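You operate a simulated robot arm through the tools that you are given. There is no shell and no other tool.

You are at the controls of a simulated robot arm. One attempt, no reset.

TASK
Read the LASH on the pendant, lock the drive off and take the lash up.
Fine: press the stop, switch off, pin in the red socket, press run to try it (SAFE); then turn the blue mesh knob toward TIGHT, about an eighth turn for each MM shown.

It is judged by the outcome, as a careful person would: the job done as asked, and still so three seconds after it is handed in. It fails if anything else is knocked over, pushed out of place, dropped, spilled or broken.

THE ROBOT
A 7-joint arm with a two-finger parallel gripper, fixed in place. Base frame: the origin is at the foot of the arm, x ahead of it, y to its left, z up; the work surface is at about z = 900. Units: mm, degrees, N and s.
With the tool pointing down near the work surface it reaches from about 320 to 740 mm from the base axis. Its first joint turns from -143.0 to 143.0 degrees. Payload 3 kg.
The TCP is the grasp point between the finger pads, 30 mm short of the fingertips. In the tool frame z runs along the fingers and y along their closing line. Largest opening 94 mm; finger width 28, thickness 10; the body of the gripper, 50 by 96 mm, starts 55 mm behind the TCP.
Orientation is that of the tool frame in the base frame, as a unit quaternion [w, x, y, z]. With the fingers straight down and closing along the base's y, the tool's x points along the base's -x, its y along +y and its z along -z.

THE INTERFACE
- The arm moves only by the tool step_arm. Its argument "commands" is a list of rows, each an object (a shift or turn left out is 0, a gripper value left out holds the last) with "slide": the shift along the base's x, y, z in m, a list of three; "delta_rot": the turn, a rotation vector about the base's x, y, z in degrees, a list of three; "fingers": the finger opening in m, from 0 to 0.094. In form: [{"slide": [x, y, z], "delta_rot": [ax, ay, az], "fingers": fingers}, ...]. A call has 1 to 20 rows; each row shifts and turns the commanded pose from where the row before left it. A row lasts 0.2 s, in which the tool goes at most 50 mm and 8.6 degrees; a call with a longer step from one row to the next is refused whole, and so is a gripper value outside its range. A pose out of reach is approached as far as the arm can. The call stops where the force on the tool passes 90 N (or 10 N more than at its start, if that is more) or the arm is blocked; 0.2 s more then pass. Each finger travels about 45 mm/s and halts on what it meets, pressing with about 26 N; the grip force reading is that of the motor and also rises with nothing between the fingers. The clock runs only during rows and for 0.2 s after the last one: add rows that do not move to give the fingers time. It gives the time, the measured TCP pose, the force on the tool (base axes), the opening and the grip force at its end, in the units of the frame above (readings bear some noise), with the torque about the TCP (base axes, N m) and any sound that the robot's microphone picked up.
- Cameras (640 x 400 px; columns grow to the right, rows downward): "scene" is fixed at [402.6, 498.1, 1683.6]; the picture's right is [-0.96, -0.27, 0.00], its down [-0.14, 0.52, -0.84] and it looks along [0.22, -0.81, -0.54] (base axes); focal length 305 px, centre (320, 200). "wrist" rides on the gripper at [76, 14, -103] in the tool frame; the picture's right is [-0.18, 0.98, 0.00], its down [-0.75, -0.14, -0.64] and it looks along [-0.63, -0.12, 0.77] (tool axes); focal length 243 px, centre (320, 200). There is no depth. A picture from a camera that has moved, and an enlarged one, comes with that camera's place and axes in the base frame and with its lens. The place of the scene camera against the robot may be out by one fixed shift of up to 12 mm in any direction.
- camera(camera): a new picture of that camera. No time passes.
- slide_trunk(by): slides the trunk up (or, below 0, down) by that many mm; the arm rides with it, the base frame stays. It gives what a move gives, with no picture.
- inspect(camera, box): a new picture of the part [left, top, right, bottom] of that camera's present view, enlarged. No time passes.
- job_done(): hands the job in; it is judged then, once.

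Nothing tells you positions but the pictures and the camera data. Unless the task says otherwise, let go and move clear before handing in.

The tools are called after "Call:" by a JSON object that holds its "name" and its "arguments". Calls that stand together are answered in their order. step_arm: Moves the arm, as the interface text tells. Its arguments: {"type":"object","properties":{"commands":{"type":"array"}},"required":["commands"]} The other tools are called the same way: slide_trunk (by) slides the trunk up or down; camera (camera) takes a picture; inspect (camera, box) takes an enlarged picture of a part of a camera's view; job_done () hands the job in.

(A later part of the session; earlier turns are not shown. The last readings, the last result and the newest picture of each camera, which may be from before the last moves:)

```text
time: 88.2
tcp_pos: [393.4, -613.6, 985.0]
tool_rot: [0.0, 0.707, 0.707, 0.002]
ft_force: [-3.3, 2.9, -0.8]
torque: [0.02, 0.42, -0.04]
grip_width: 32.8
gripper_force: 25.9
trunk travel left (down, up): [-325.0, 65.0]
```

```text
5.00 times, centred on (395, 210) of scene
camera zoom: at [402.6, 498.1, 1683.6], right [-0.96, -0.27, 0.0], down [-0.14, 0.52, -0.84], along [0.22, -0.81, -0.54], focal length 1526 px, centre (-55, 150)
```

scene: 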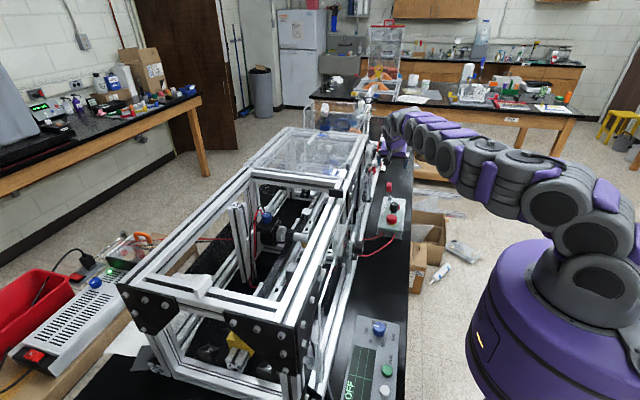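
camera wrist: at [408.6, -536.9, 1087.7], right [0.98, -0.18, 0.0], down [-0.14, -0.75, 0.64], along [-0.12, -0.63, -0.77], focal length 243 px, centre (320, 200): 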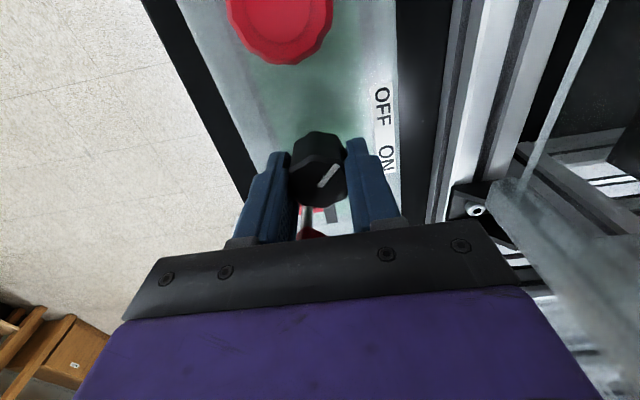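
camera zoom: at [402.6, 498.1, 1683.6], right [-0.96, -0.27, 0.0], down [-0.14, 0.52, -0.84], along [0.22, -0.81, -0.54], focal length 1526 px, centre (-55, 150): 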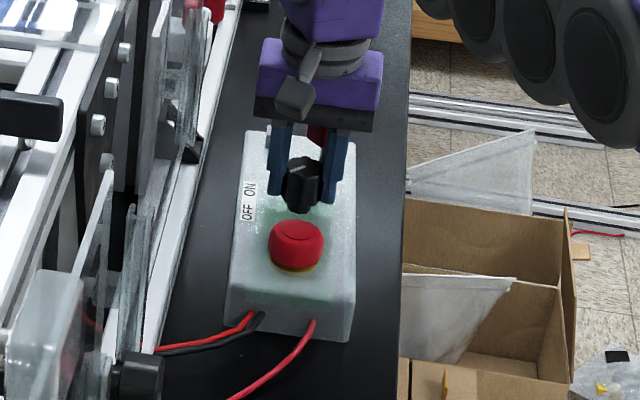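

Call:
{"name": "step_arm", "arguments": {"commands": [{"slide": [0, 0, 0.001]}, {"slide": [0, 0, 0.001]}, {"slide": [0, 0, 0.001]}, {"slide": [0, 0, 0.001]}, {}, {"slide": [-0.001, 0, 0], "delta_rot": [0, 0, -0.3]}, {"slide": [-0.001, 0, 0], "delta_rot": [0, 0, -0.3]}, {"slide": [-0.001, 0, 0], "delta_rot": [0, 0, -0.4]}, {"slide": [-0.001, 0, 0], "delta_rot": [0, 0, -0.4]}, {"slide": [-0.001, 0, 0], "delta_rot": [0, 0, -0.4]}, {"slide": [-0.001, 0, 0], "delta_rot": [0, 0, -0.3]}, {"slide": [-0.001, 0, 0], "delta_rot": [0, 0, -0.3]}, {"slide": [-0.001, 0, 0], "delta_rot": [0, 0, -0.2]}, {}, {}]}}

Call:
{"name": "inspect", "arguments": {"camera": "scene", "box": [365, 170, 425, 250]}}

```text
time: 91.4
tcp_pos: [384.1, -614.6, 990.2]
tool_rot: [-0.001, 0.723, 0.691, 0.002]
ft_force: [-0.1, -0.1, -10.4]
torque: [0.0, -0.01, -0.01]
grip_width: 32.8
gripper_force: 25.8
trunk travel left (down, up): [-325.0, 65.0]
```

```text
5.00 times, centred on (395, 210) of scene
camera zoom: at [402.6, 498.1, 1683.6], right [-0.96, -0.27, 0.0], down [-0.14, 0.52, -0.84], along [0.22, -0.81, -0.54], focal length 1526 px, centre (-55, 150)
```

zoom: 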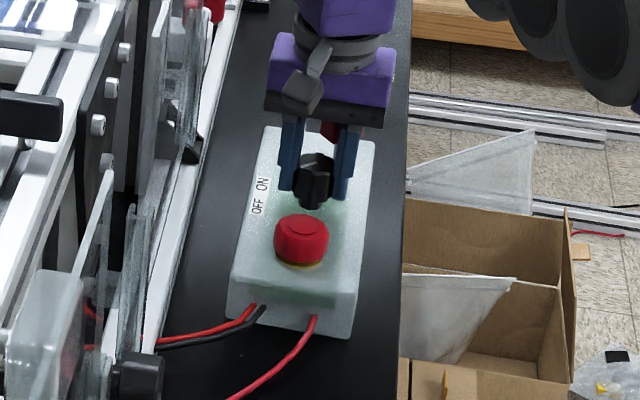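

Nearly there. The box still needs about +4.5 mm in y, -1 mm in x and +1.2°.

Call:
{"name": "step_arm", "arguments": {"commands": [{"slide": [-0.0003, 0.0008, 0], "delta_rot": [0, 0, 0.2]}, {"slide": [-0.0003, 0.001, 0], "delta_rot": [0, 0, 0.3]}, {"slide": [-0.0002, 0.001, 0], "delta_rot": [0, 0, 0.3]}, {"slide": [0, 0.001, 0], "delta_rot": [0, 0, 0.2]}, {"slide": [0, 0.0007, 0], "delta_rot": [0, 0, 0.2]}, {}, {}]}}

Call:
{"name": "inspect", "arguments": {"camera": "scene", "box": [365, 170, 425, 250]}}

```text
time: 93.0
tcp_pos: [382.9, -609.7, 991.0]
tool_rot: [0.0, 0.716, 0.698, 0.001]
ft_force: [0.7, -0.1, -11.4]
torque: [-0.01, 0.04, 0.0]
grip_width: 32.7
gripper_force: 26.0
trunk travel left (down, up): [-325.0, 65.0]
```

```text
5.00 times, centred on (395, 210) of scene
camera zoom: at [402.6, 498.1, 1683.6], right [-0.96, -0.27, 0.0], down [-0.14, 0.52, -0.84], along [0.22, -0.81, -0.54], focal length 1526 px, centre (-55, 150)
```

zoom: 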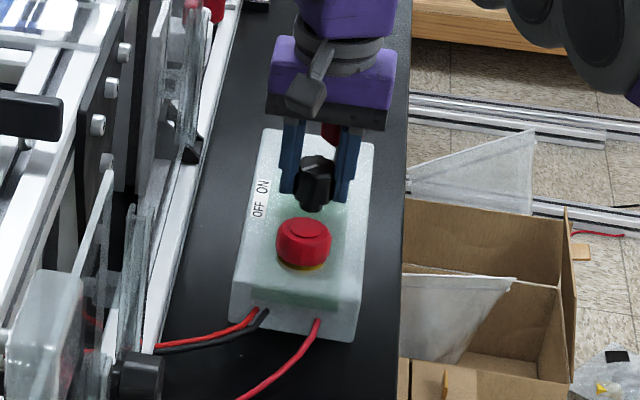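

It matches the earlier correct placement. I'll lower it to the bench.

Call:
{"name": "step_arm", "arguments": {"commands": [{"slide": [0, 0, -0.001]}, {"slide": [0, 0, -0.001]}, {"slide": [0, 0, -0.001]}, {"slide": [0, 0, -0.001]}, {"slide": [0, 0, -0.001]}, {}]}}

Call:
{"name": "inspect", "arguments": {"camera": "scene", "box": [365, 170, 425, 250]}}

```text
time: 94.4
tcp_pos: [383.7, -608.6, 986.1]
tool_rot: [0.0, 0.716, 0.698, 0.002]
ft_force: [-1.2, -0.6, -10.1]
torque: [-0.03, 0.02, -0.01]
grip_width: 33.0
gripper_force: 26.6
trunk travel left (down, up): [-325.0, 65.0]
```

```text
5.00 times, centred on (395, 210) of scene
camera zoom: at [402.6, 498.1, 1683.6], right [-0.96, -0.27, 0.0], down [-0.14, 0.52, -0.84], along [0.22, -0.81, -0.54], focal length 1526 px, centre (-55, 150)
```

zoom: 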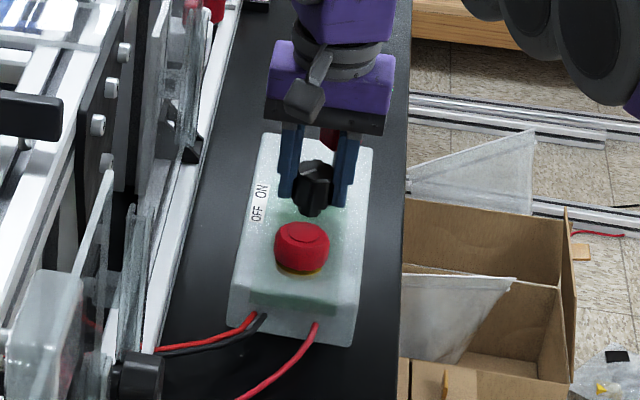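

Call:
{"name": "step_arm", "arguments": {"commands": [{"slide": [0, 0, -0.001]}, {"slide": [0.0005, 0, -0.001]}, {}]}}

Call:
{"name": "step_arm", "arguments": {"commands": [{"fingers": 0.05}, {}, {"slide": [0, 0, 0.01]}, {"slide": [0, 0.005, 0.03]}, {"slide": [0, 0.01, 0.04]}, {"slide": [0, 0.01, 0.04]}, {}]}}

Call:
{"name": "inspect", "arguments": {"camera": "scene", "box": [365, 170, 425, 250]}}

Call:
{"name": "inspect", "arguments": {"camera": "wrist", "box": [220, 0, 420, 200]}}

```text
time: 95.2
tcp_pos: [384.4, -608.8, 986.1]
tool_rot: [0.001, 0.716, 0.698, 0.001]
ft_force: [1.3, -2.9, 13.8]
torque: [0.63, 0.37, -0.05]
grip_width: 33.0
gripper_force: 26.2
trunk travel left (down, up): [-325.0, 65.0]
```

```text
time: 96.8
tcp_pos: [386.4, -585.8, 1104.8]
tool_rot: [0.0, 0.715, 0.699, -0.001]
ft_force: [0.5, 0.0, -0.2]
torque: [0.01, 0.02, -0.01]
grip_width: 49.7
gripper_force: 0.1
trunk travel left (down, up): [-325.0, 65.0]
```

```text
5.00 times, centred on (395, 210) of scene
camera zoom: at [402.6, 498.1, 1683.6], right [-0.96, -0.27, 0.0], down [-0.14, 0.52, -0.84], along [0.22, -0.81, -0.54], focal length 1526 px, centre (-55, 150)
```

zoom: 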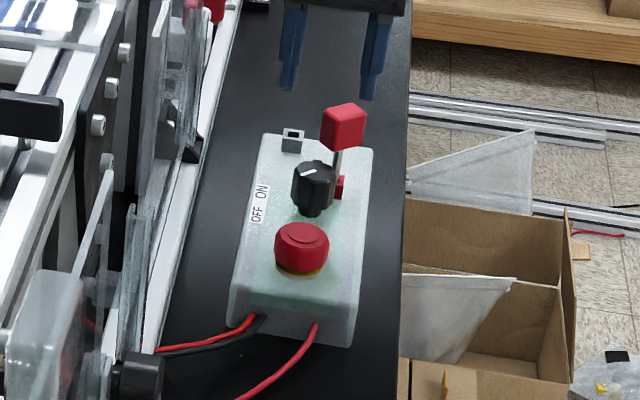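

```text
2.00 times, centred on (320, 100) of wrist
camera zoom: at [403.4, -509.8, 1207.5], right [0.98, -0.21, 0.0], down [-0.16, -0.75, 0.64], along [-0.13, -0.63, -0.77], focal length 485 px, centre (320, 400)
```

zoom: 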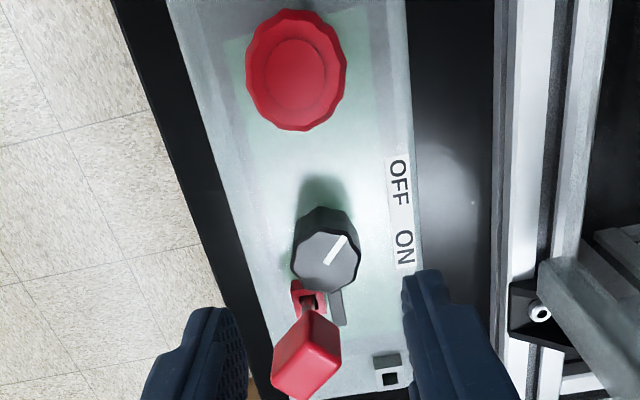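

The box is within 2 mm of its original place, the pin is seated beside the lever and the pendant shows OFF. Next is to try RUN on the pendant. I'll move there high and keep to the near side of the machine.

Call:
{"name": "step_arm", "arguments": {"commands": [{"slide": [-0.005, 0.02, 0.04], "fingers": 0.0}, {"slide": [-0.005, 0.03, 0.03]}, {"slide": [-0.004, 0.04, 0], "delta_rot": [0, 0, 6.5]}, {"slide": [-0.004, 0.042, 0], "delta_rot": [0, 0, 6.5]}, {"slide": [-0.004, 0.045, 0], "delta_rot": [0, 0, 6.5]}, {"slide": [-0.004, 0.045, 0], "delta_rot": [0, 0, 6.5]}, {"slide": [-0.004, 0.045, 0], "delta_rot": [0, 0, 6.5]}, {"slide": [-0.002, 0.045, 0], "delta_rot": [0, 0, 6.5]}, {"slide": [-0.002, 0.045, 0], "delta_rot": [0, 0, 6.5]}, {"slide": [-0.002, 0.045, 0], "delta_rot": [0, 0, 6.5]}, {"slide": [-0.002, 0.045, 0], "delta_rot": [0, 0, 6.5]}, {"slide": [-0.002, 0.045, 0], "delta_rot": [0, 0, 6.5]}, {"slide": [-0.002, 0.045, 0], "delta_rot": [0, 0, 6.5]}, {"slide": [-0.002, 0.045, 0], "delta_rot": [0, 0, 6.5]}, {"slide": [0, 0.04, 0], "delta_rot": [0, 0, 6.5]}, {"slide": [0, 0.03, 0], "delta_rot": [0, 0, 4]}, {}]}}

Call:
{"name": "camera", "arguments": {"camera": "wrist"}}

Call:
{"name": "camera", "arguments": {"camera": "scene"}}

```text
time: 100.4
tcp_pos: [347.4, 70.2, 1174.4]
tool_rot: [0.0, 0.025, 1.0, 0.001]
ft_force: [-1.3, 0.3, 0.0]
torque: [0.01, 0.0, -0.02]
grip_width: 0.0
gripper_force: 25.7
out of reach, approached as far as the arm can: row 13, 14
trunk travel left (down, up): [-325.0, 65.0]
```

```text
taken
camera wrist: at [273.4, 88.1, 1276.6], right [0.23, 0.97, 0.0], down [0.75, -0.18, 0.64], along [0.62, -0.15, -0.77], focal length 243 px, centre (320, 200)
```

wrist: 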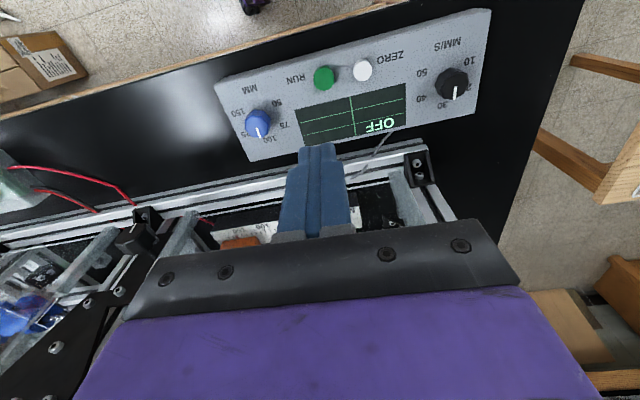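

```text
taken
```

scene: 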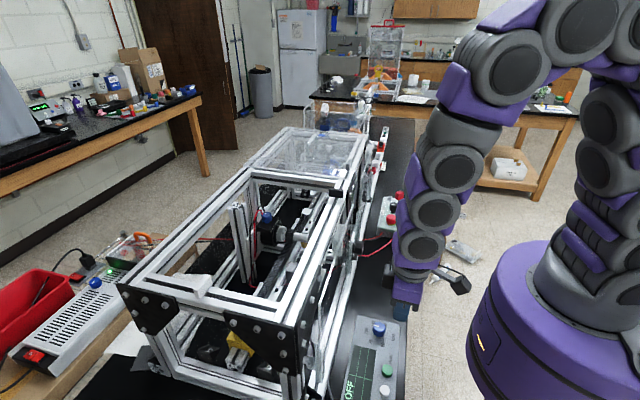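

The pendant is in view with RUN (green) at about (350, 77, 950). I'll come down above it with closed fingers.

Call:
{"name": "step_arm", "arguments": {"commands": [{"slide": [0.003, 0.007, -0.03]}, {"slide": [0, 0, -0.04]}, {"slide": [0, 0, -0.04]}, {"slide": [0, 0, -0.03]}, {}]}}

Call:
{"name": "camera", "arguments": {"camera": "wrist"}}

Call:
{"name": "inspect", "arguments": {"camera": "scene", "box": [320, 280, 440, 400]}}

```text
time: 101.6
tcp_pos: [348.9, 75.0, 1038.1]
tool_rot: [-0.001, 0.025, 1.0, 0.001]
ft_force: [0.2, 0.1, 0.1]
torque: [0.01, 0.02, -0.01]
grip_width: 0.2
gripper_force: 25.8
trunk travel left (down, up): [-325.0, 65.0]
```

```text
taken
camera wrist: at [275.5, 93.1, 1140.4], right [0.23, 0.97, 0.0], down [0.75, -0.18, 0.64], along [0.62, -0.15, -0.77], focal length 243 px, centre (320, 200)
```

wrist: 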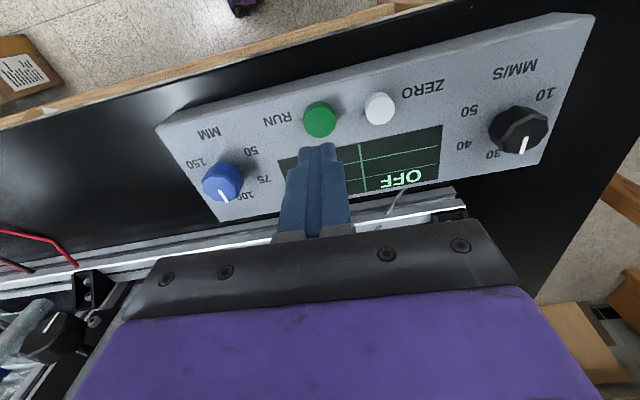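

```text
3.33 times, centred on (380, 340) of scene
camera zoom: at [402.6, 498.1, 1683.6], right [-0.96, -0.27, 0.0], down [-0.14, 0.52, -0.84], along [0.22, -0.81, -0.54], focal length 1017 px, centre (120, -267)
```

zoom: 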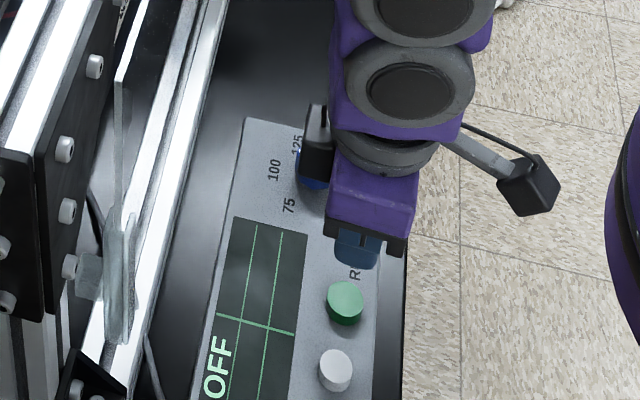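

Call:
{"name": "step_arm", "arguments": {"commands": [{"slide": [0.001, 0, -0.025]}, {"slide": [0, 0, -0.015]}, {"slide": [0, 0, -0.008]}, {"slide": [0, 0, -0.004]}, {"slide": [0, 0, -0.004]}, {}]}}

Call:
{"name": "inspect", "arguments": {"camera": "scene", "box": [320, 300, 440, 400]}}

```text
time: 103.0
tcp_pos: [353.3, 76.6, 979.9]
tool_rot: [0.0, 0.025, 1.0, 0.002]
ft_force: [0.1, 1.2, 2.9]
torque: [0.03, 0.0, 0.05]
grip_width: 0.0
gripper_force: 26.4
trunk travel left (down, up): [-325.0, 65.0]
heard: click
```

```text
4.00 times, centred on (380, 350) of scene
camera zoom: at [402.6, 498.1, 1683.6], right [-0.96, -0.27, 0.0], down [-0.14, 0.52, -0.84], along [0.22, -0.81, -0.54], focal length 1221 px, centre (80, -400)
```

zoom: 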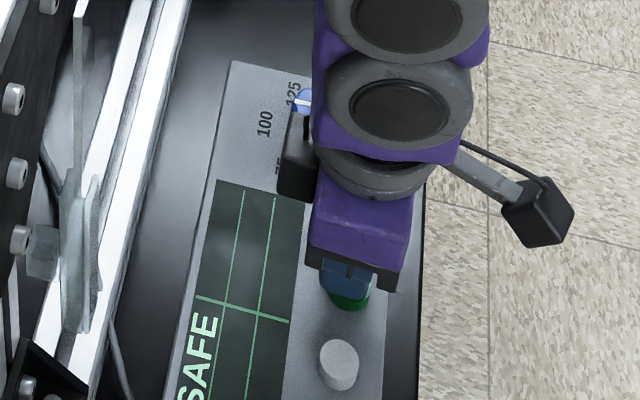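

The pendant reads SAFE, so the drive is locked off and proven. Now I'll retreat upward, raise the trunk for clearance over the frame and view the mesh knob and its surroundings.

Call:
{"name": "step_arm", "arguments": {"commands": [{"slide": [0, 0, 0.02]}, {"slide": [0, 0, 0.045]}, {"slide": [0, 0, 0.045]}, {"slide": [0, 0, 0.045]}, {"slide": [0.01, 0, 0.045]}, {"slide": [0.01, 0, 0.045]}, {"slide": [0.01, -0.02, 0.045]}, {"slide": [0.02, -0.03, 0.03]}, {}]}}

Call:
{"name": "slide_trunk", "arguments": {"by": 65}}

Call:
{"name": "inspect", "arguments": {"camera": "scene", "box": [320, 300, 440, 400]}}

```text
refused: row 7 steps farther than a row can; nothing moved
```

```text
time: 104.1
tcp_pos: [353.9, 76.1, 1045.7]
tool_rot: [-0.001, 0.025, 1.0, 0.001]
ft_force: [-0.5, 0.0, -0.2]
torque: [-0.01, -0.04, -0.01]
grip_width: 0.2
gripper_force: 26.1
trunk travel left (down, up): [-390.0, 0.0]
```

```text
4.00 times, centred on (380, 350) of scene
camera zoom: at [402.6, 498.1, 1683.6], right [-0.96, -0.27, 0.0], down [-0.14, 0.52, -0.84], along [0.22, -0.81, -0.54], focal length 1221 px, centre (80, -400)
```

zoom: 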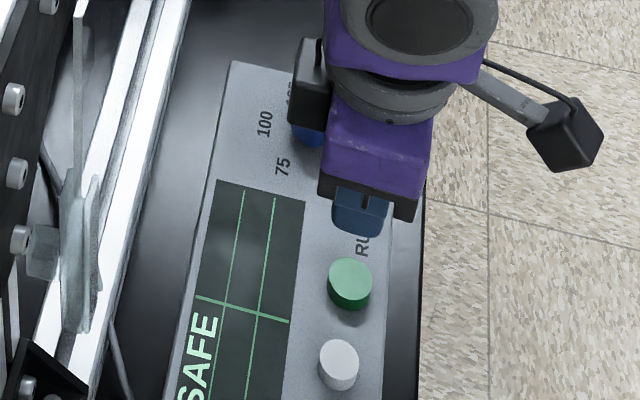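

The trunk rise lifted the tool straight off the button, and the pendant still shows SAFE. I'll go up and over to view the mesh knob.

Call:
{"name": "step_arm", "arguments": {"commands": [{"slide": [0, 0, 0.045]}, {"slide": [0, 0, 0.045]}, {"slide": [0, 0, 0.045]}, {"slide": [0, 0, 0.045]}, {"slide": [0, 0, 0.045]}, {"slide": [0.02, -0.02, 0.04]}, {"slide": [0.02, -0.02, 0.04]}, {"slide": [0.02, -0.02, 0.04]}, {"slide": [0.03, -0.03, 0.02]}, {"slide": [0.03, -0.035, 0], "fingers": 0.06}, {"slide": [0.03, -0.035, 0]}, {"slide": [0.035, -0.03, 0]}, {"slide": [0.035, -0.03, 0]}, {"slide": [0.035, -0.03, 0]}, {}]}}

Call:
{"name": "camera", "arguments": {"camera": "wrist"}}

Call:
{"name": "camera", "arguments": {"camera": "scene"}}

```text
time: 107.3
tcp_pos: [609.9, -177.9, 1410.1]
tool_rot: [0.001, 0.026, 1.0, 0.001]
ft_force: [0.3, -0.6, 0.1]
torque: [0.03, 0.02, 0.01]
grip_width: 60.2
gripper_force: 0.1
trunk travel left (down, up): [-390.0, 0.0]
```

```text
taken
camera wrist: at [535.6, -159.7, 1512.1], right [0.23, 0.97, 0.0], down [0.74, -0.18, 0.64], along [0.62, -0.15, -0.77], focal length 243 px, centre (320, 200)
```

wrist: 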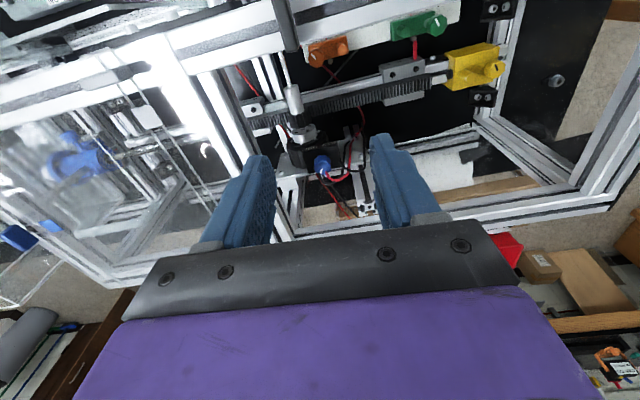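

```text
taken
```

scene: 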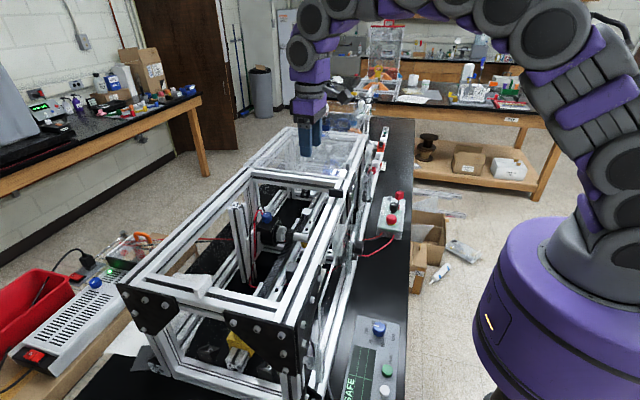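

Call:
{"name": "inspect", "arguments": {"camera": "wrist", "box": [270, 120, 400, 220]}}

Call:
{"name": "inspect", "arguments": {"camera": "wrist", "box": [295, 140, 355, 190]}}

Call:
{"name": "inspect", "arguments": {"camera": "scene", "box": [225, 175, 345, 275]}}

```text
4.00 times, centred on (335, 170) of wrist
camera zoom: at [535.6, -159.7, 1512.1], right [0.23, 0.97, 0.0], down [0.74, -0.18, 0.64], along [0.62, -0.15, -0.77], focal length 970 px, centre (260, 320)
```

zoom: 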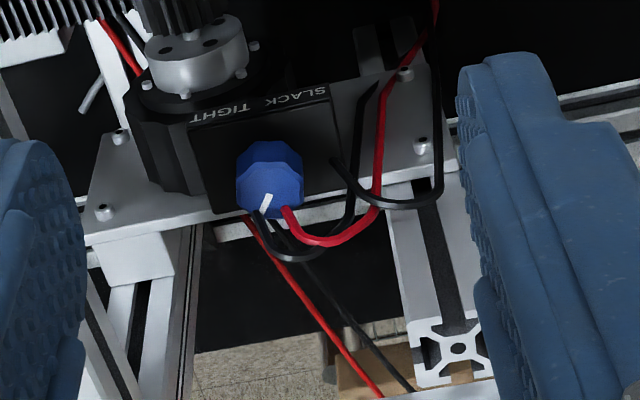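

```text
8.00 times, centred on (325, 165) of wrist
camera zoom: at [535.6, -159.7, 1512.1], right [0.23, 0.97, 0.0], down [0.74, -0.18, 0.64], along [0.62, -0.15, -0.77], focal length 1941 px, centre (280, 480)
```

zoom: 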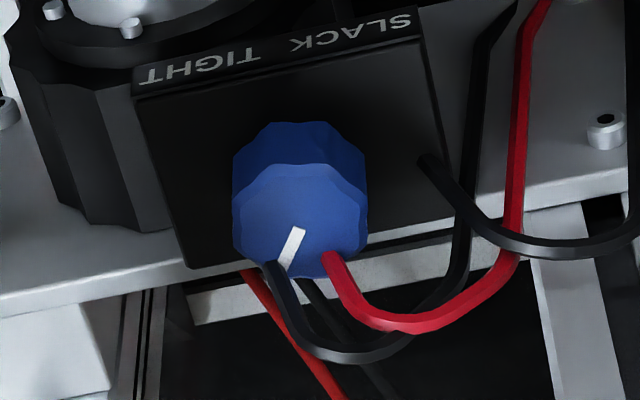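

```text
4.00 times, centred on (285, 225) of scene
camera zoom: at [402.6, 498.1, 1683.6], right [-0.96, -0.27, 0.0], down [-0.14, 0.52, -0.84], along [0.22, -0.81, -0.54], focal length 1221 px, centre (460, 100)
```

zoom: 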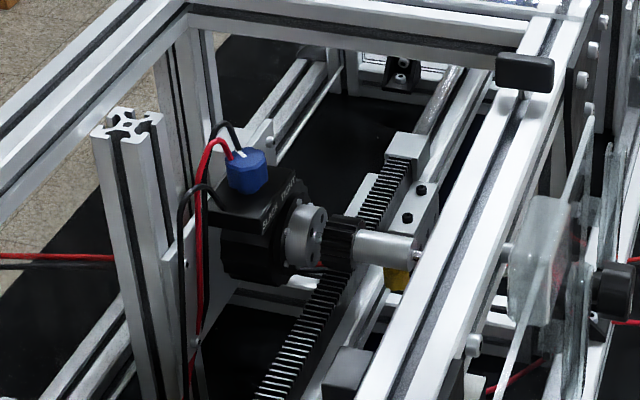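

Call:
{"name": "inspect", "arguments": {"camera": "scene", "box": [260, 160, 350, 220]}}

Call:
{"name": "inspect", "arguments": {"camera": "wrist", "box": [160, 0, 340, 130]}}

```text
6.67 times, centred on (305, 190) of scene
camera zoom: at [402.6, 498.1, 1683.6], right [-0.96, -0.27, 0.0], down [-0.14, 0.52, -0.84], along [0.22, -0.81, -0.54], focal length 2035 px, centre (420, 267)
```

zoom: 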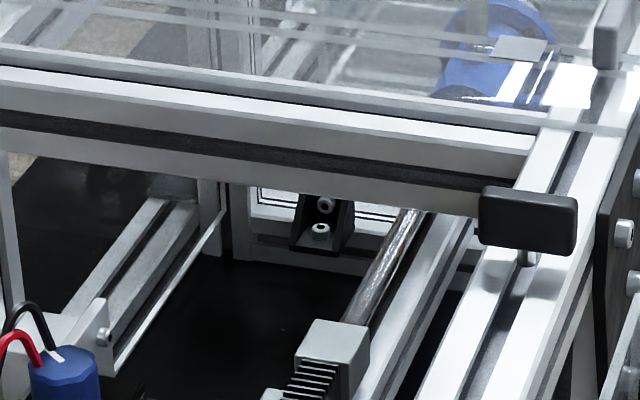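

```text
3.08 times, centred on (250, 65) of wrist
camera zoom: at [535.6, -159.7, 1512.1], right [0.23, 0.97, 0.0], down [0.74, -0.18, 0.64], along [0.62, -0.15, -0.77], focal length 746 px, centre (535, 615)
```

zoom: 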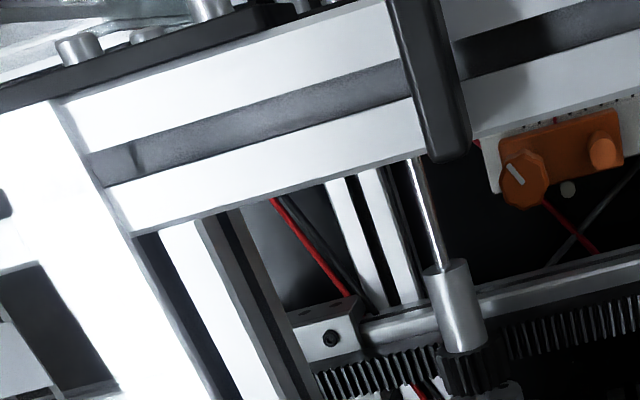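

The knob top looks to be nearer z = 1125, with the frame top at about 1250 and the crossbeam face at about y = -257. I'll take a closer view from above the bay to refine this.

Call:
{"name": "step_arm", "arguments": {"commands": [{"slide": [0.03, -0.004, -0.03]}, {"slide": [0.03, -0.004, -0.03]}, {"slide": [0.025, -0.002, -0.03]}, {"slide": [0.015, 0, -0.02]}, {}]}}

Call:
{"name": "camera", "arguments": {"camera": "wrist"}}

Call:
{"name": "inspect", "arguments": {"camera": "wrist", "box": [260, 60, 380, 160]}}

Call:
{"name": "camera", "arguments": {"camera": "scene"}}

```text
time: 108.5
tcp_pos: [708.4, -184.0, 1298.3]
tool_rot: [0.001, 0.024, 1.0, 0.001]
ft_force: [-0.2, -0.5, 0.1]
torque: [-0.04, -0.05, -0.01]
grip_width: 60.0
gripper_force: 0.0
trunk travel left (down, up): [-390.0, 0.0]
```

```text
taken
camera wrist: at [633.9, -167.6, 1399.4], right [0.23, 0.97, 0.0], down [0.74, -0.18, 0.64], along [0.63, -0.15, -0.77], focal length 243 px, centre (320, 200)
```

wrist: 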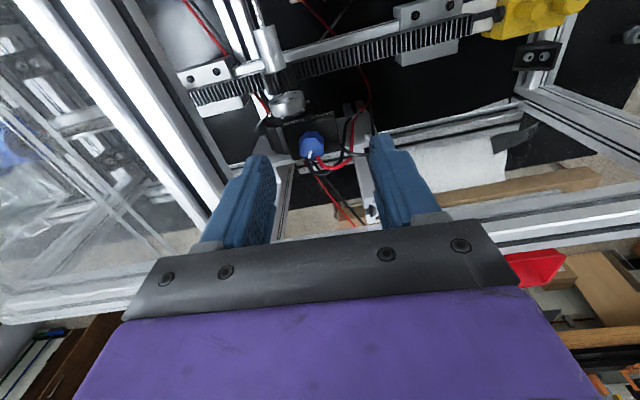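

```text
4.00 times, centred on (320, 110) of wrist
camera zoom: at [633.9, -167.6, 1399.4], right [0.23, 0.97, 0.0], down [0.74, -0.18, 0.64], along [0.63, -0.15, -0.77], focal length 970 px, centre (320, 560)
```

zoom: 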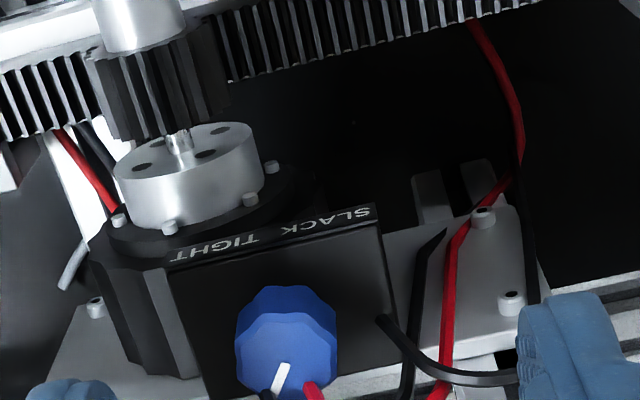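

```text
taken
```

scene: 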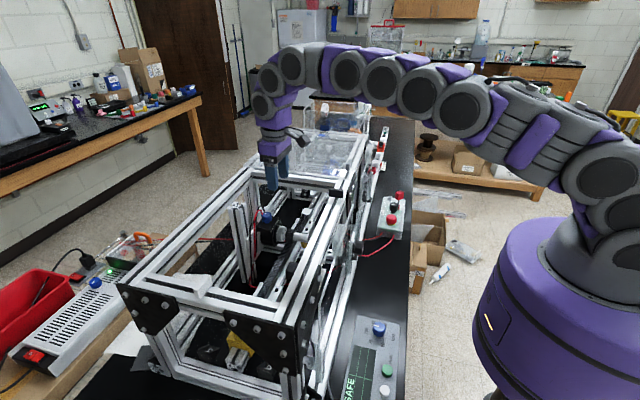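

The arm arches well above the frame and the knob sits at about (774, -212) with its top near z = 1127. I'll turn the tool to approach from the front-left (heading -26°), tilt it 22° outward and position it above the knob.

Call:
{"name": "step_arm", "arguments": {"commands": [{"delta_rot": [0, 0, -7.7]}, {"delta_rot": [0, 0, -7.7]}, {"delta_rot": [0, 0, -7.7]}, {"delta_rot": [-3.2, -6.6, 0]}, {"delta_rot": [-3.2, -6.6, 0]}, {"delta_rot": [-3.2, -6.6, 0]}, {"slide": [0.02, -0.008, 0]}, {"slide": [0.02, -0.008, 0]}, {"slide": [0.02, -0.008, 0]}, {}]}}

Call:
{"name": "camera", "arguments": {"camera": "wrist"}}

Call:
{"name": "camera", "arguments": {"camera": "scene"}}

```text
time: 110.7
tcp_pos: [766.5, -209.1, 1302.9]
tool_rot: [0.187, 0.22, 0.956, -0.041]
ft_force: [0.1, 0.1, 0.2]
torque: [0.01, 0.02, 0.01]
grip_width: 60.2
gripper_force: 0.0
trunk travel left (down, up): [-390.0, 0.0]
```

```text
taken
camera wrist: at [675.8, -149.8, 1367.7], right [0.58, 0.81, 0.07], down [0.35, -0.33, 0.88], along [0.73, -0.49, -0.48], focal length 243 px, centre (320, 200)
```

wrist: 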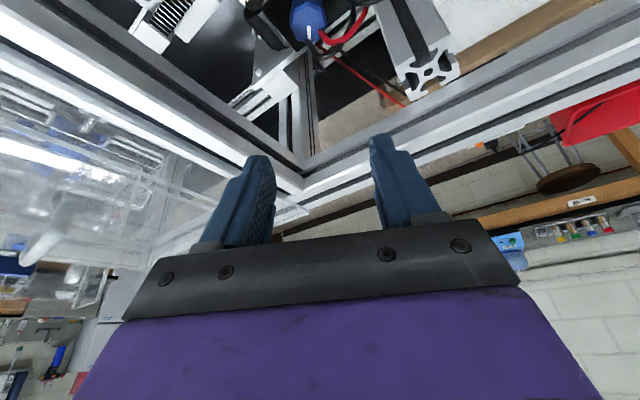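

```text
taken
```

scene: 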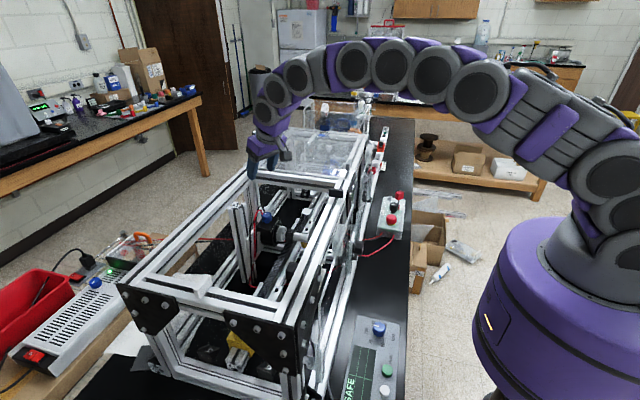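

Call:
{"name": "step_arm", "arguments": {"commands": [{"slide": [0.002, 0, -0.03], "fingers": 0.042}, {"slide": [0.0, 0, -0.03]}, {"slide": [0, 0, -0.025]}, {}, {}]}}

Call:
{"name": "camera", "arguments": {"camera": "wrist"}}

Call:
{"name": "inspect", "arguments": {"camera": "wrist", "box": [260, 20, 380, 160]}}

Call:
{"name": "inspect", "arguments": {"camera": "scene", "box": [220, 130, 320, 240]}}

```text
time: 111.9
tcp_pos: [768.7, -209.8, 1216.7]
tool_rot: [0.187, 0.22, 0.957, -0.041]
ft_force: [-0.5, 0.5, 0.9]
torque: [0.03, -0.04, -0.02]
grip_width: 41.8
gripper_force: 0.0
trunk travel left (down, up): [-390.0, 0.0]
```

```text
taken
camera wrist: at [679.2, -149.2, 1282.8], right [0.58, 0.81, 0.07], down [0.35, -0.33, 0.88], along [0.73, -0.49, -0.48], focal length 243 px, centre (320, 200)
```

wrist: 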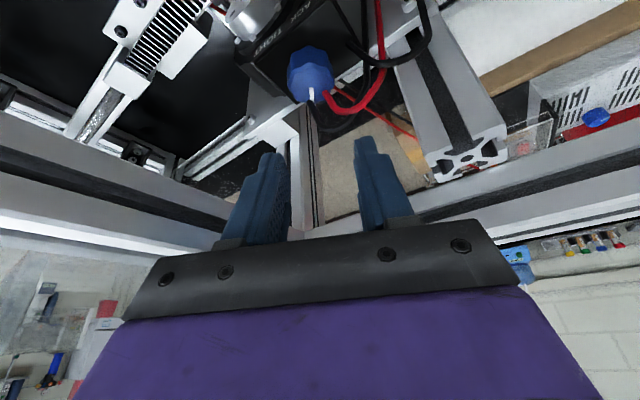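

```text
2.86 times, centred on (320, 90) of wrist
camera zoom: at [679.2, -149.2, 1282.8], right [0.58, 0.81, 0.07], down [0.35, -0.33, 0.88], along [0.73, -0.49, -0.48], focal length 693 px, centre (320, 514)
```

zoom: 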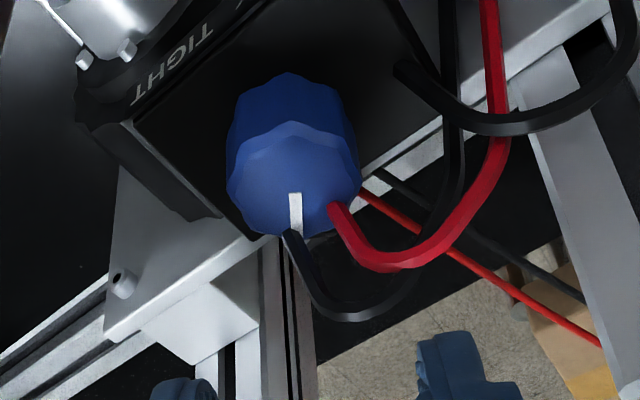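

```text
3.64 times, centred on (270, 185) of scene
camera zoom: at [402.6, 498.1, 1683.6], right [-0.96, -0.27, 0.0], down [-0.14, 0.52, -0.84], along [0.22, -0.81, -0.54], focal length 1110 px, centre (502, 254)
```

zoom: 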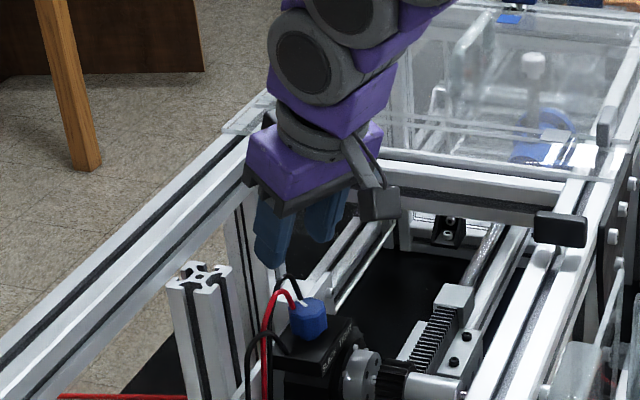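

Alignment over the knob is good, within about 1 mm across the closing line. I'll narrow the opening so the fingers stay inside the wires, then descend and check.

Call:
{"name": "step_arm", "arguments": {"commands": [{"slide": [-0.0005, 0.001, -0.02], "fingers": 0.039}, {"slide": [0, 0, -0.02]}, {"slide": [0, 0, -0.015]}, {}, {}]}}

Call:
{"name": "inspect", "arguments": {"camera": "wrist", "box": [240, 60, 400, 220]}}

Call:
{"name": "inspect", "arguments": {"camera": "scene", "box": [240, 180, 300, 240]}}

```text
time: 113.1
tcp_pos: [768.7, -208.6, 1161.5]
tool_rot: [0.185, 0.221, 0.957, -0.042]
ft_force: [-0.4, 1.0, -0.2]
torque: [-0.01, 0.02, -0.02]
grip_width: 38.7
gripper_force: 0.2
trunk travel left (down, up): [-390.0, 0.0]
```

```text
2.50 times, centred on (320, 140) of wrist
camera zoom: at [679.0, -149.2, 1227.6], right [0.58, 0.81, 0.07], down [0.35, -0.33, 0.88], along [0.73, -0.49, -0.48], focal length 606 px, centre (320, 350)
```

zoom: 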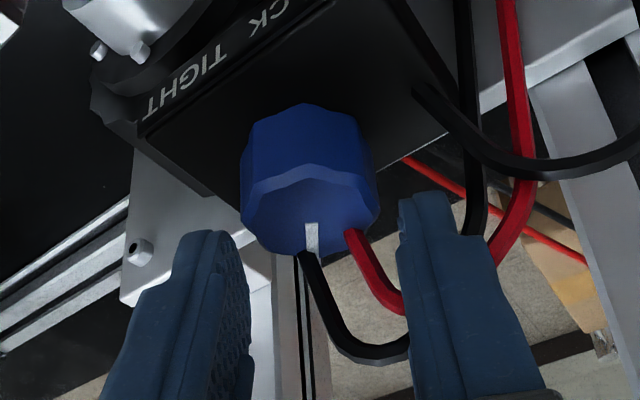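

```text
6.67 times, centred on (270, 210) of scene
camera zoom: at [402.6, 498.1, 1683.6], right [-0.96, -0.27, 0.0], down [-0.14, 0.52, -0.84], along [0.22, -0.81, -0.54], focal length 2035 px, centre (653, 133)
```

zoom: 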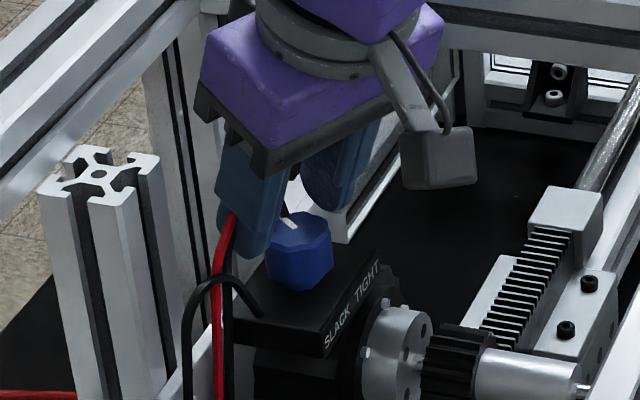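

Call:
{"name": "step_arm", "arguments": {"commands": [{"slide": [-0.0006, -0.0012, -0.006], "fingers": 0.038}, {"slide": [0, 0, -0.006]}, {"slide": [0, 0, -0.003]}, {}]}}

Call:
{"name": "inspect", "arguments": {"camera": "wrist", "box": [240, 60, 400, 220]}}

Call:
{"name": "inspect", "arguments": {"camera": "scene", "box": [240, 180, 300, 240]}}

```text
time: 114.1
tcp_pos: [768.6, -209.3, 1144.6]
tool_rot: [0.186, 0.221, 0.957, -0.041]
ft_force: [-0.1, 0.2, 1.4]
torque: [0.04, 0.01, -0.02]
grip_width: 38.2
gripper_force: 0.0
trunk travel left (down, up): [-390.0, 0.0]
```

```text
2.50 times, centred on (320, 140) of wrist
camera zoom: at [678.3, -149.7, 1210.4], right [0.58, 0.81, 0.07], down [0.35, -0.33, 0.88], along [0.73, -0.49, -0.48], focal length 606 px, centre (320, 350)
```

zoom: 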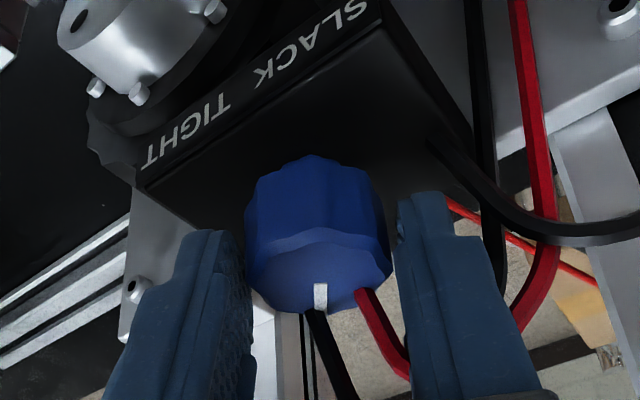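

```text
6.67 times, centred on (270, 210) of scene
camera zoom: at [402.6, 498.1, 1683.6], right [-0.96, -0.27, 0.0], down [-0.14, 0.52, -0.84], along [0.22, -0.81, -0.54], focal length 2035 px, centre (653, 133)
```

zoom: 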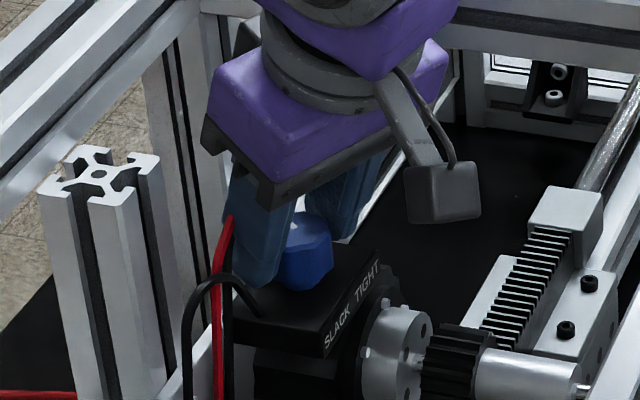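

The fingers are straddling the knob. I'll go a few millimetres lower and close.

Call:
{"name": "step_arm", "arguments": {"commands": [{"slide": [0, 0, -0.003]}, {"slide": [0, 0, -0.003]}, {}, {"fingers": 0.015}, {}, {}]}}

Call:
{"name": "inspect", "arguments": {"camera": "wrist", "box": [240, 60, 400, 220]}}

Call:
{"name": "inspect", "arguments": {"camera": "scene", "box": [240, 180, 300, 240]}}

```text
time: 115.5
tcp_pos: [768.5, -209.8, 1138.2]
tool_rot: [0.185, 0.221, 0.957, -0.041]
ft_force: [2.2, 1.5, -0.6]
torque: [0.01, 0.16, -0.01]
grip_width: 31.4
gripper_force: 44.6
trunk travel left (down, up): [-390.0, 0.0]
```

```text
2.50 times, centred on (320, 140) of wrist
camera zoom: at [678.4, -149.3, 1205.3], right [0.58, 0.81, 0.07], down [0.35, -0.33, 0.88], along [0.73, -0.49, -0.48], focal length 606 px, centre (320, 350)
```

zoom: 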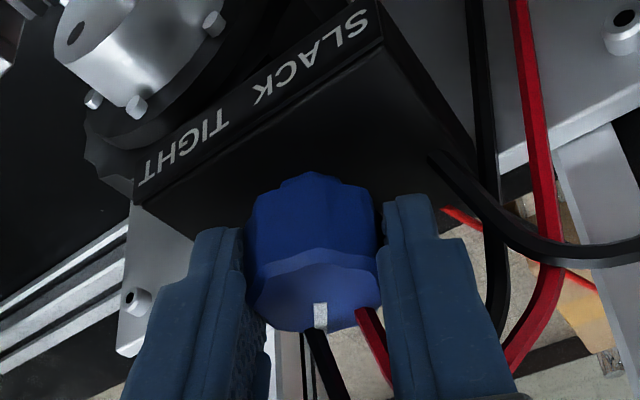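

```text
6.67 times, centred on (270, 210) of scene
camera zoom: at [402.6, 498.1, 1683.6], right [-0.96, -0.27, 0.0], down [-0.14, 0.52, -0.84], along [0.22, -0.81, -0.54], focal length 2035 px, centre (653, 133)
```

zoom: 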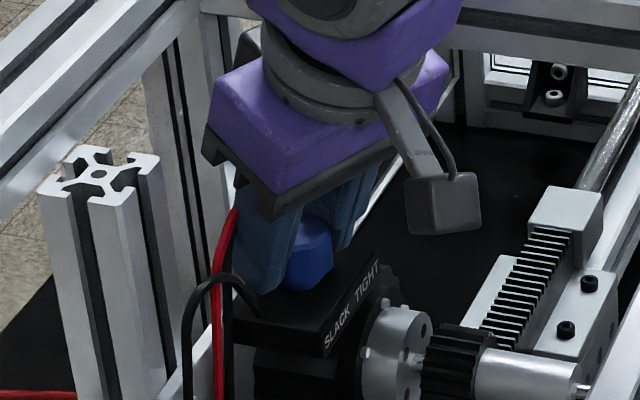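

The knob is gripped. TIGHT is to the robot's right at the front and the pointer is near -36°, so I turn clockwise as seen from above. I'll start with a small turn to check that it moves.

Call:
{"name": "step_arm", "arguments": {"commands": [{"slide": [0.0002, 0.0003, 0], "delta_rot": [0, 0, -4]}, {"slide": [0.0002, 0.0003, 0], "delta_rot": [0, 0, -4]}, {}]}}

Call:
{"name": "inspect", "arguments": {"camera": "wrist", "box": [240, 60, 400, 220]}}

Call:
{"name": "inspect", "arguments": {"camera": "scene", "box": [240, 180, 300, 240]}}

```text
time: 116.3
tcp_pos: [768.9, -208.6, 1138.4]
tool_rot: [0.183, 0.287, 0.939, -0.055]
ft_force: [1.1, 1.8, 3.8]
torque: [0.06, 0.59, -0.02]
grip_width: 31.2
gripper_force: 45.4
trunk travel left (down, up): [-390.0, 0.0]
```

```text
2.50 times, centred on (320, 140) of wrist
camera zoom: at [687.8, -136.7, 1205.2], right [0.69, 0.72, 0.07], down [0.3, -0.38, 0.88], along [0.66, -0.58, -0.48], focal length 606 px, centre (320, 350)
```

zoom: 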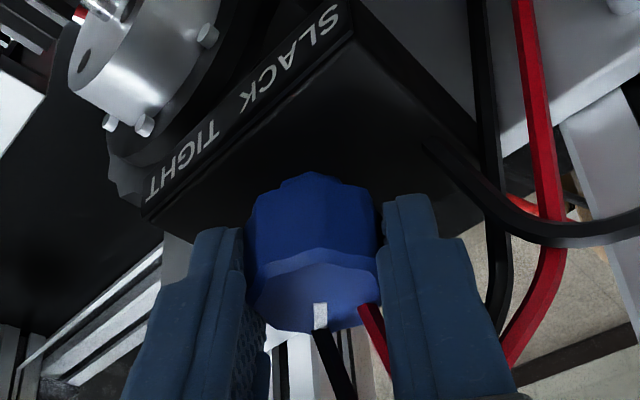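

```text
6.67 times, centred on (270, 210) of scene
camera zoom: at [402.6, 498.1, 1683.6], right [-0.96, -0.27, 0.0], down [-0.14, 0.52, -0.84], along [0.22, -0.81, -0.54], focal length 2035 px, centre (653, 133)
```

zoom: 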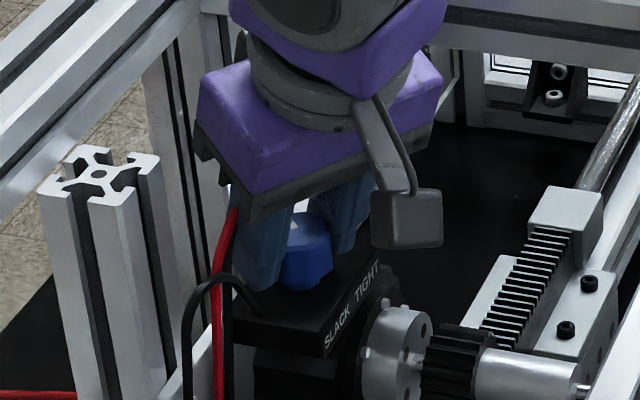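

The knob turns with the gripper. I'll continue to the end of this stroke, 36° in total.

Call:
{"name": "step_arm", "arguments": {"commands": [{"slide": [0.0002, 0.0003, 0], "delta_rot": [0, 0, -4]}, {"slide": [0.0002, 0.0003, 0], "delta_rot": [0, 0, -4]}, {"slide": [0.0002, 0.0003, 0], "delta_rot": [0, 0, -4]}, {"slide": [0.0003, 0.0003, 0], "delta_rot": [0, 0, -4]}, {}]}}

Call:
{"name": "step_arm", "arguments": {"commands": [{"slide": [0.0003, 0.0003, 0], "delta_rot": [0, 0, -4]}, {"slide": [0.0003, 0.0003, 0], "delta_rot": [0, 0, -4]}, {"slide": [0.0003, 0.0003, 0], "delta_rot": [0, 0, -4]}, {}]}}

Call:
{"name": "camera", "arguments": {"camera": "wrist"}}

Call:
{"name": "camera", "arguments": {"camera": "scene"}}

```text
time: 117.5
tcp_pos: [769.5, -207.7, 1138.3]
tool_rot: [0.174, 0.415, 0.889, -0.08]
ft_force: [-5.9, -1.5, 7.8]
torque: [-0.58, 0.31, -0.01]
grip_width: 31.2
gripper_force: 44.4
trunk travel left (down, up): [-390.0, 0.0]
```

```text
time: 118.5
tcp_pos: [770.2, -208.6, 1139.1]
tool_rot: [0.164, 0.507, 0.841, -0.098]
ft_force: [-16.1, -3.5, 7.1]
torque: [-1.12, -0.16, -0.04]
grip_width: 31.2
gripper_force: 44.6
trunk travel left (down, up): [-390.0, 0.0]
```

```text
taken
camera wrist: at [732.6, -105.5, 1205.1], right [0.95, 0.31, 0.07], down [0.09, -0.47, 0.88], along [0.31, -0.83, -0.48], focal length 243 px, centre (320, 200)
```

wrist: 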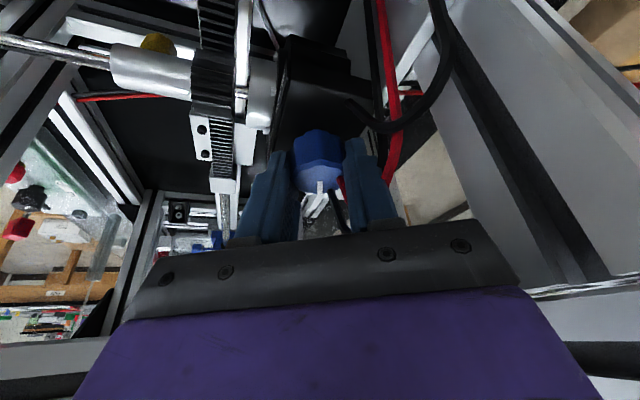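

```text
taken
```

scene: 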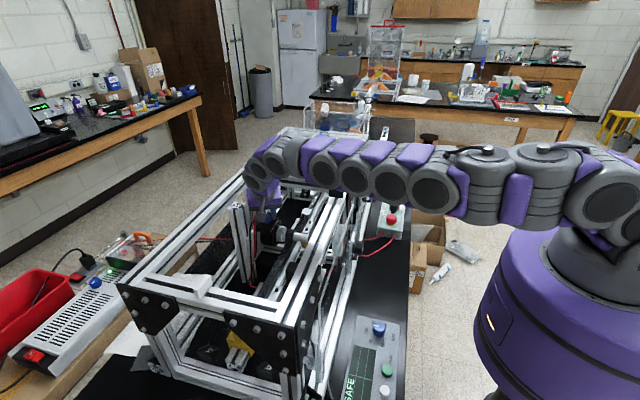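

36° is done. The side force is rising and the arm is nearly straight, so I'll stop this stroke here. I'll release, rise, swing back and take another grip.

Call:
{"name": "step_arm", "arguments": {"commands": [{"fingers": 0.039}, {}, {"slide": [0, 0, 0.015]}, {"slide": [0, 0, 0.02]}, {"slide": [0, 0, 0.02]}, {}]}}

Call:
{"name": "inspect", "arguments": {"camera": "wrist", "box": [240, 20, 400, 220]}}

Call:
{"name": "inspect", "arguments": {"camera": "scene", "box": [240, 180, 300, 240]}}

```text
time: 119.9
tcp_pos: [770.9, -206.9, 1191.7]
tool_rot: [0.163, 0.506, 0.842, -0.097]
ft_force: [0.1, 0.5, 0.8]
torque: [-0.01, 0.02, 0.02]
grip_width: 39.0
gripper_force: 0.0
trunk travel left (down, up): [-390.0, 0.0]
```

```text
2.00 times, centred on (320, 120) of wrist
camera zoom: at [734.4, -103.4, 1258.0], right [0.95, 0.31, 0.07], down [0.09, -0.47, 0.88], along [0.31, -0.82, -0.48], focal length 485 px, centre (320, 360)
```

zoom: 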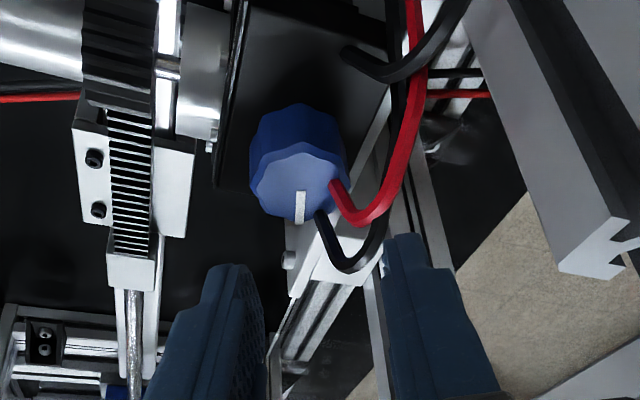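

```text
6.67 times, centred on (270, 210) of scene
camera zoom: at [402.6, 498.1, 1683.6], right [-0.96, -0.27, 0.0], down [-0.14, 0.52, -0.84], along [0.22, -0.81, -0.54], focal length 2035 px, centre (653, 133)
```

zoom: 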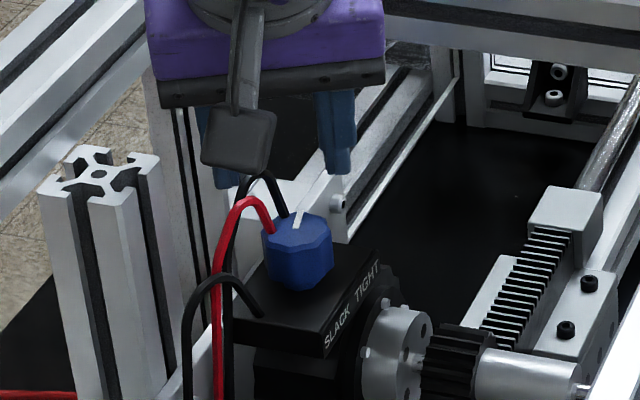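

The pointer has moved from about -36° to about -75°, as expected. I'll swing back and regrip.

Call:
{"name": "step_arm", "arguments": {"commands": [{"slide": [0, 0, 0.015]}, {"slide": [-0.0004, -0.0005, 0], "delta_rot": [0, 0, 7.5]}, {"slide": [-0.0004, -0.0005, 0], "delta_rot": [0, 0, 7.5]}, {"slide": [-0.0004, -0.0005, 0], "delta_rot": [0, 0, 7.5]}, {"slide": [-0.0005, -0.0006, 0], "delta_rot": [0, 0, 7.5]}, {"slide": [-0.0005, -0.0006, 0], "delta_rot": [0, 0, 7]}, {"slide": [0, 0, -0.02]}, {"slide": [0, 0, -0.02]}, {}, {}]}}

Call:
{"name": "inspect", "arguments": {"camera": "wrist", "box": [240, 60, 400, 220]}}

Call:
{"name": "inspect", "arguments": {"camera": "scene", "box": [240, 180, 300, 240]}}

```text
time: 122.1
tcp_pos: [769.6, -208.9, 1170.8]
tool_rot: [0.185, 0.211, 0.959, -0.039]
ft_force: [0.2, 0.5, 0.2]
torque: [0.01, 0.01, 0.02]
grip_width: 39.0
gripper_force: 0.0
trunk travel left (down, up): [-390.0, 0.0]
```

```text
2.50 times, centred on (320, 140) of wrist
camera zoom: at [677.6, -151.2, 1236.8], right [0.57, 0.82, 0.07], down [0.36, -0.32, 0.88], along [0.74, -0.47, -0.48], focal length 606 px, centre (320, 350)
```

zoom: 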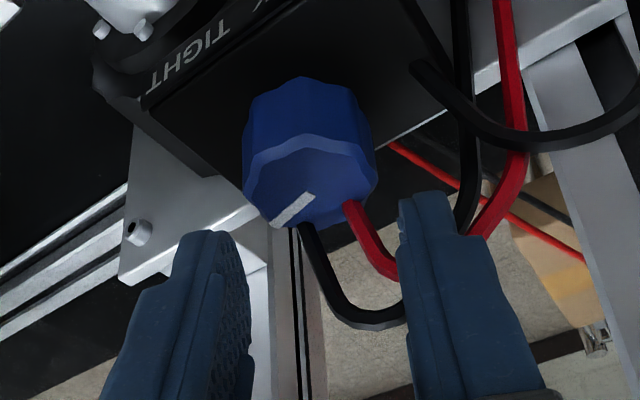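

```text
6.67 times, centred on (270, 210) of scene
camera zoom: at [402.6, 498.1, 1683.6], right [-0.96, -0.27, 0.0], down [-0.14, 0.52, -0.84], along [0.22, -0.81, -0.54], focal length 2035 px, centre (653, 133)
```

zoom: 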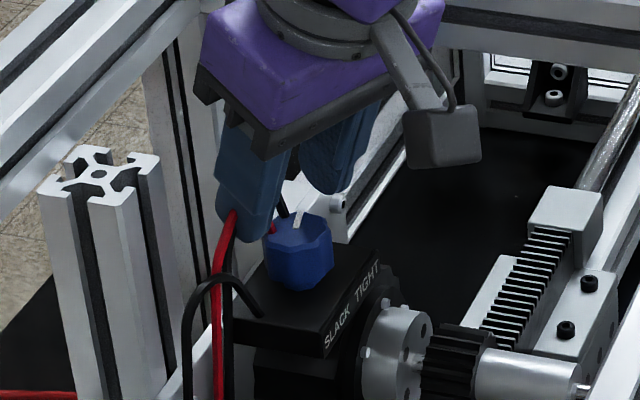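

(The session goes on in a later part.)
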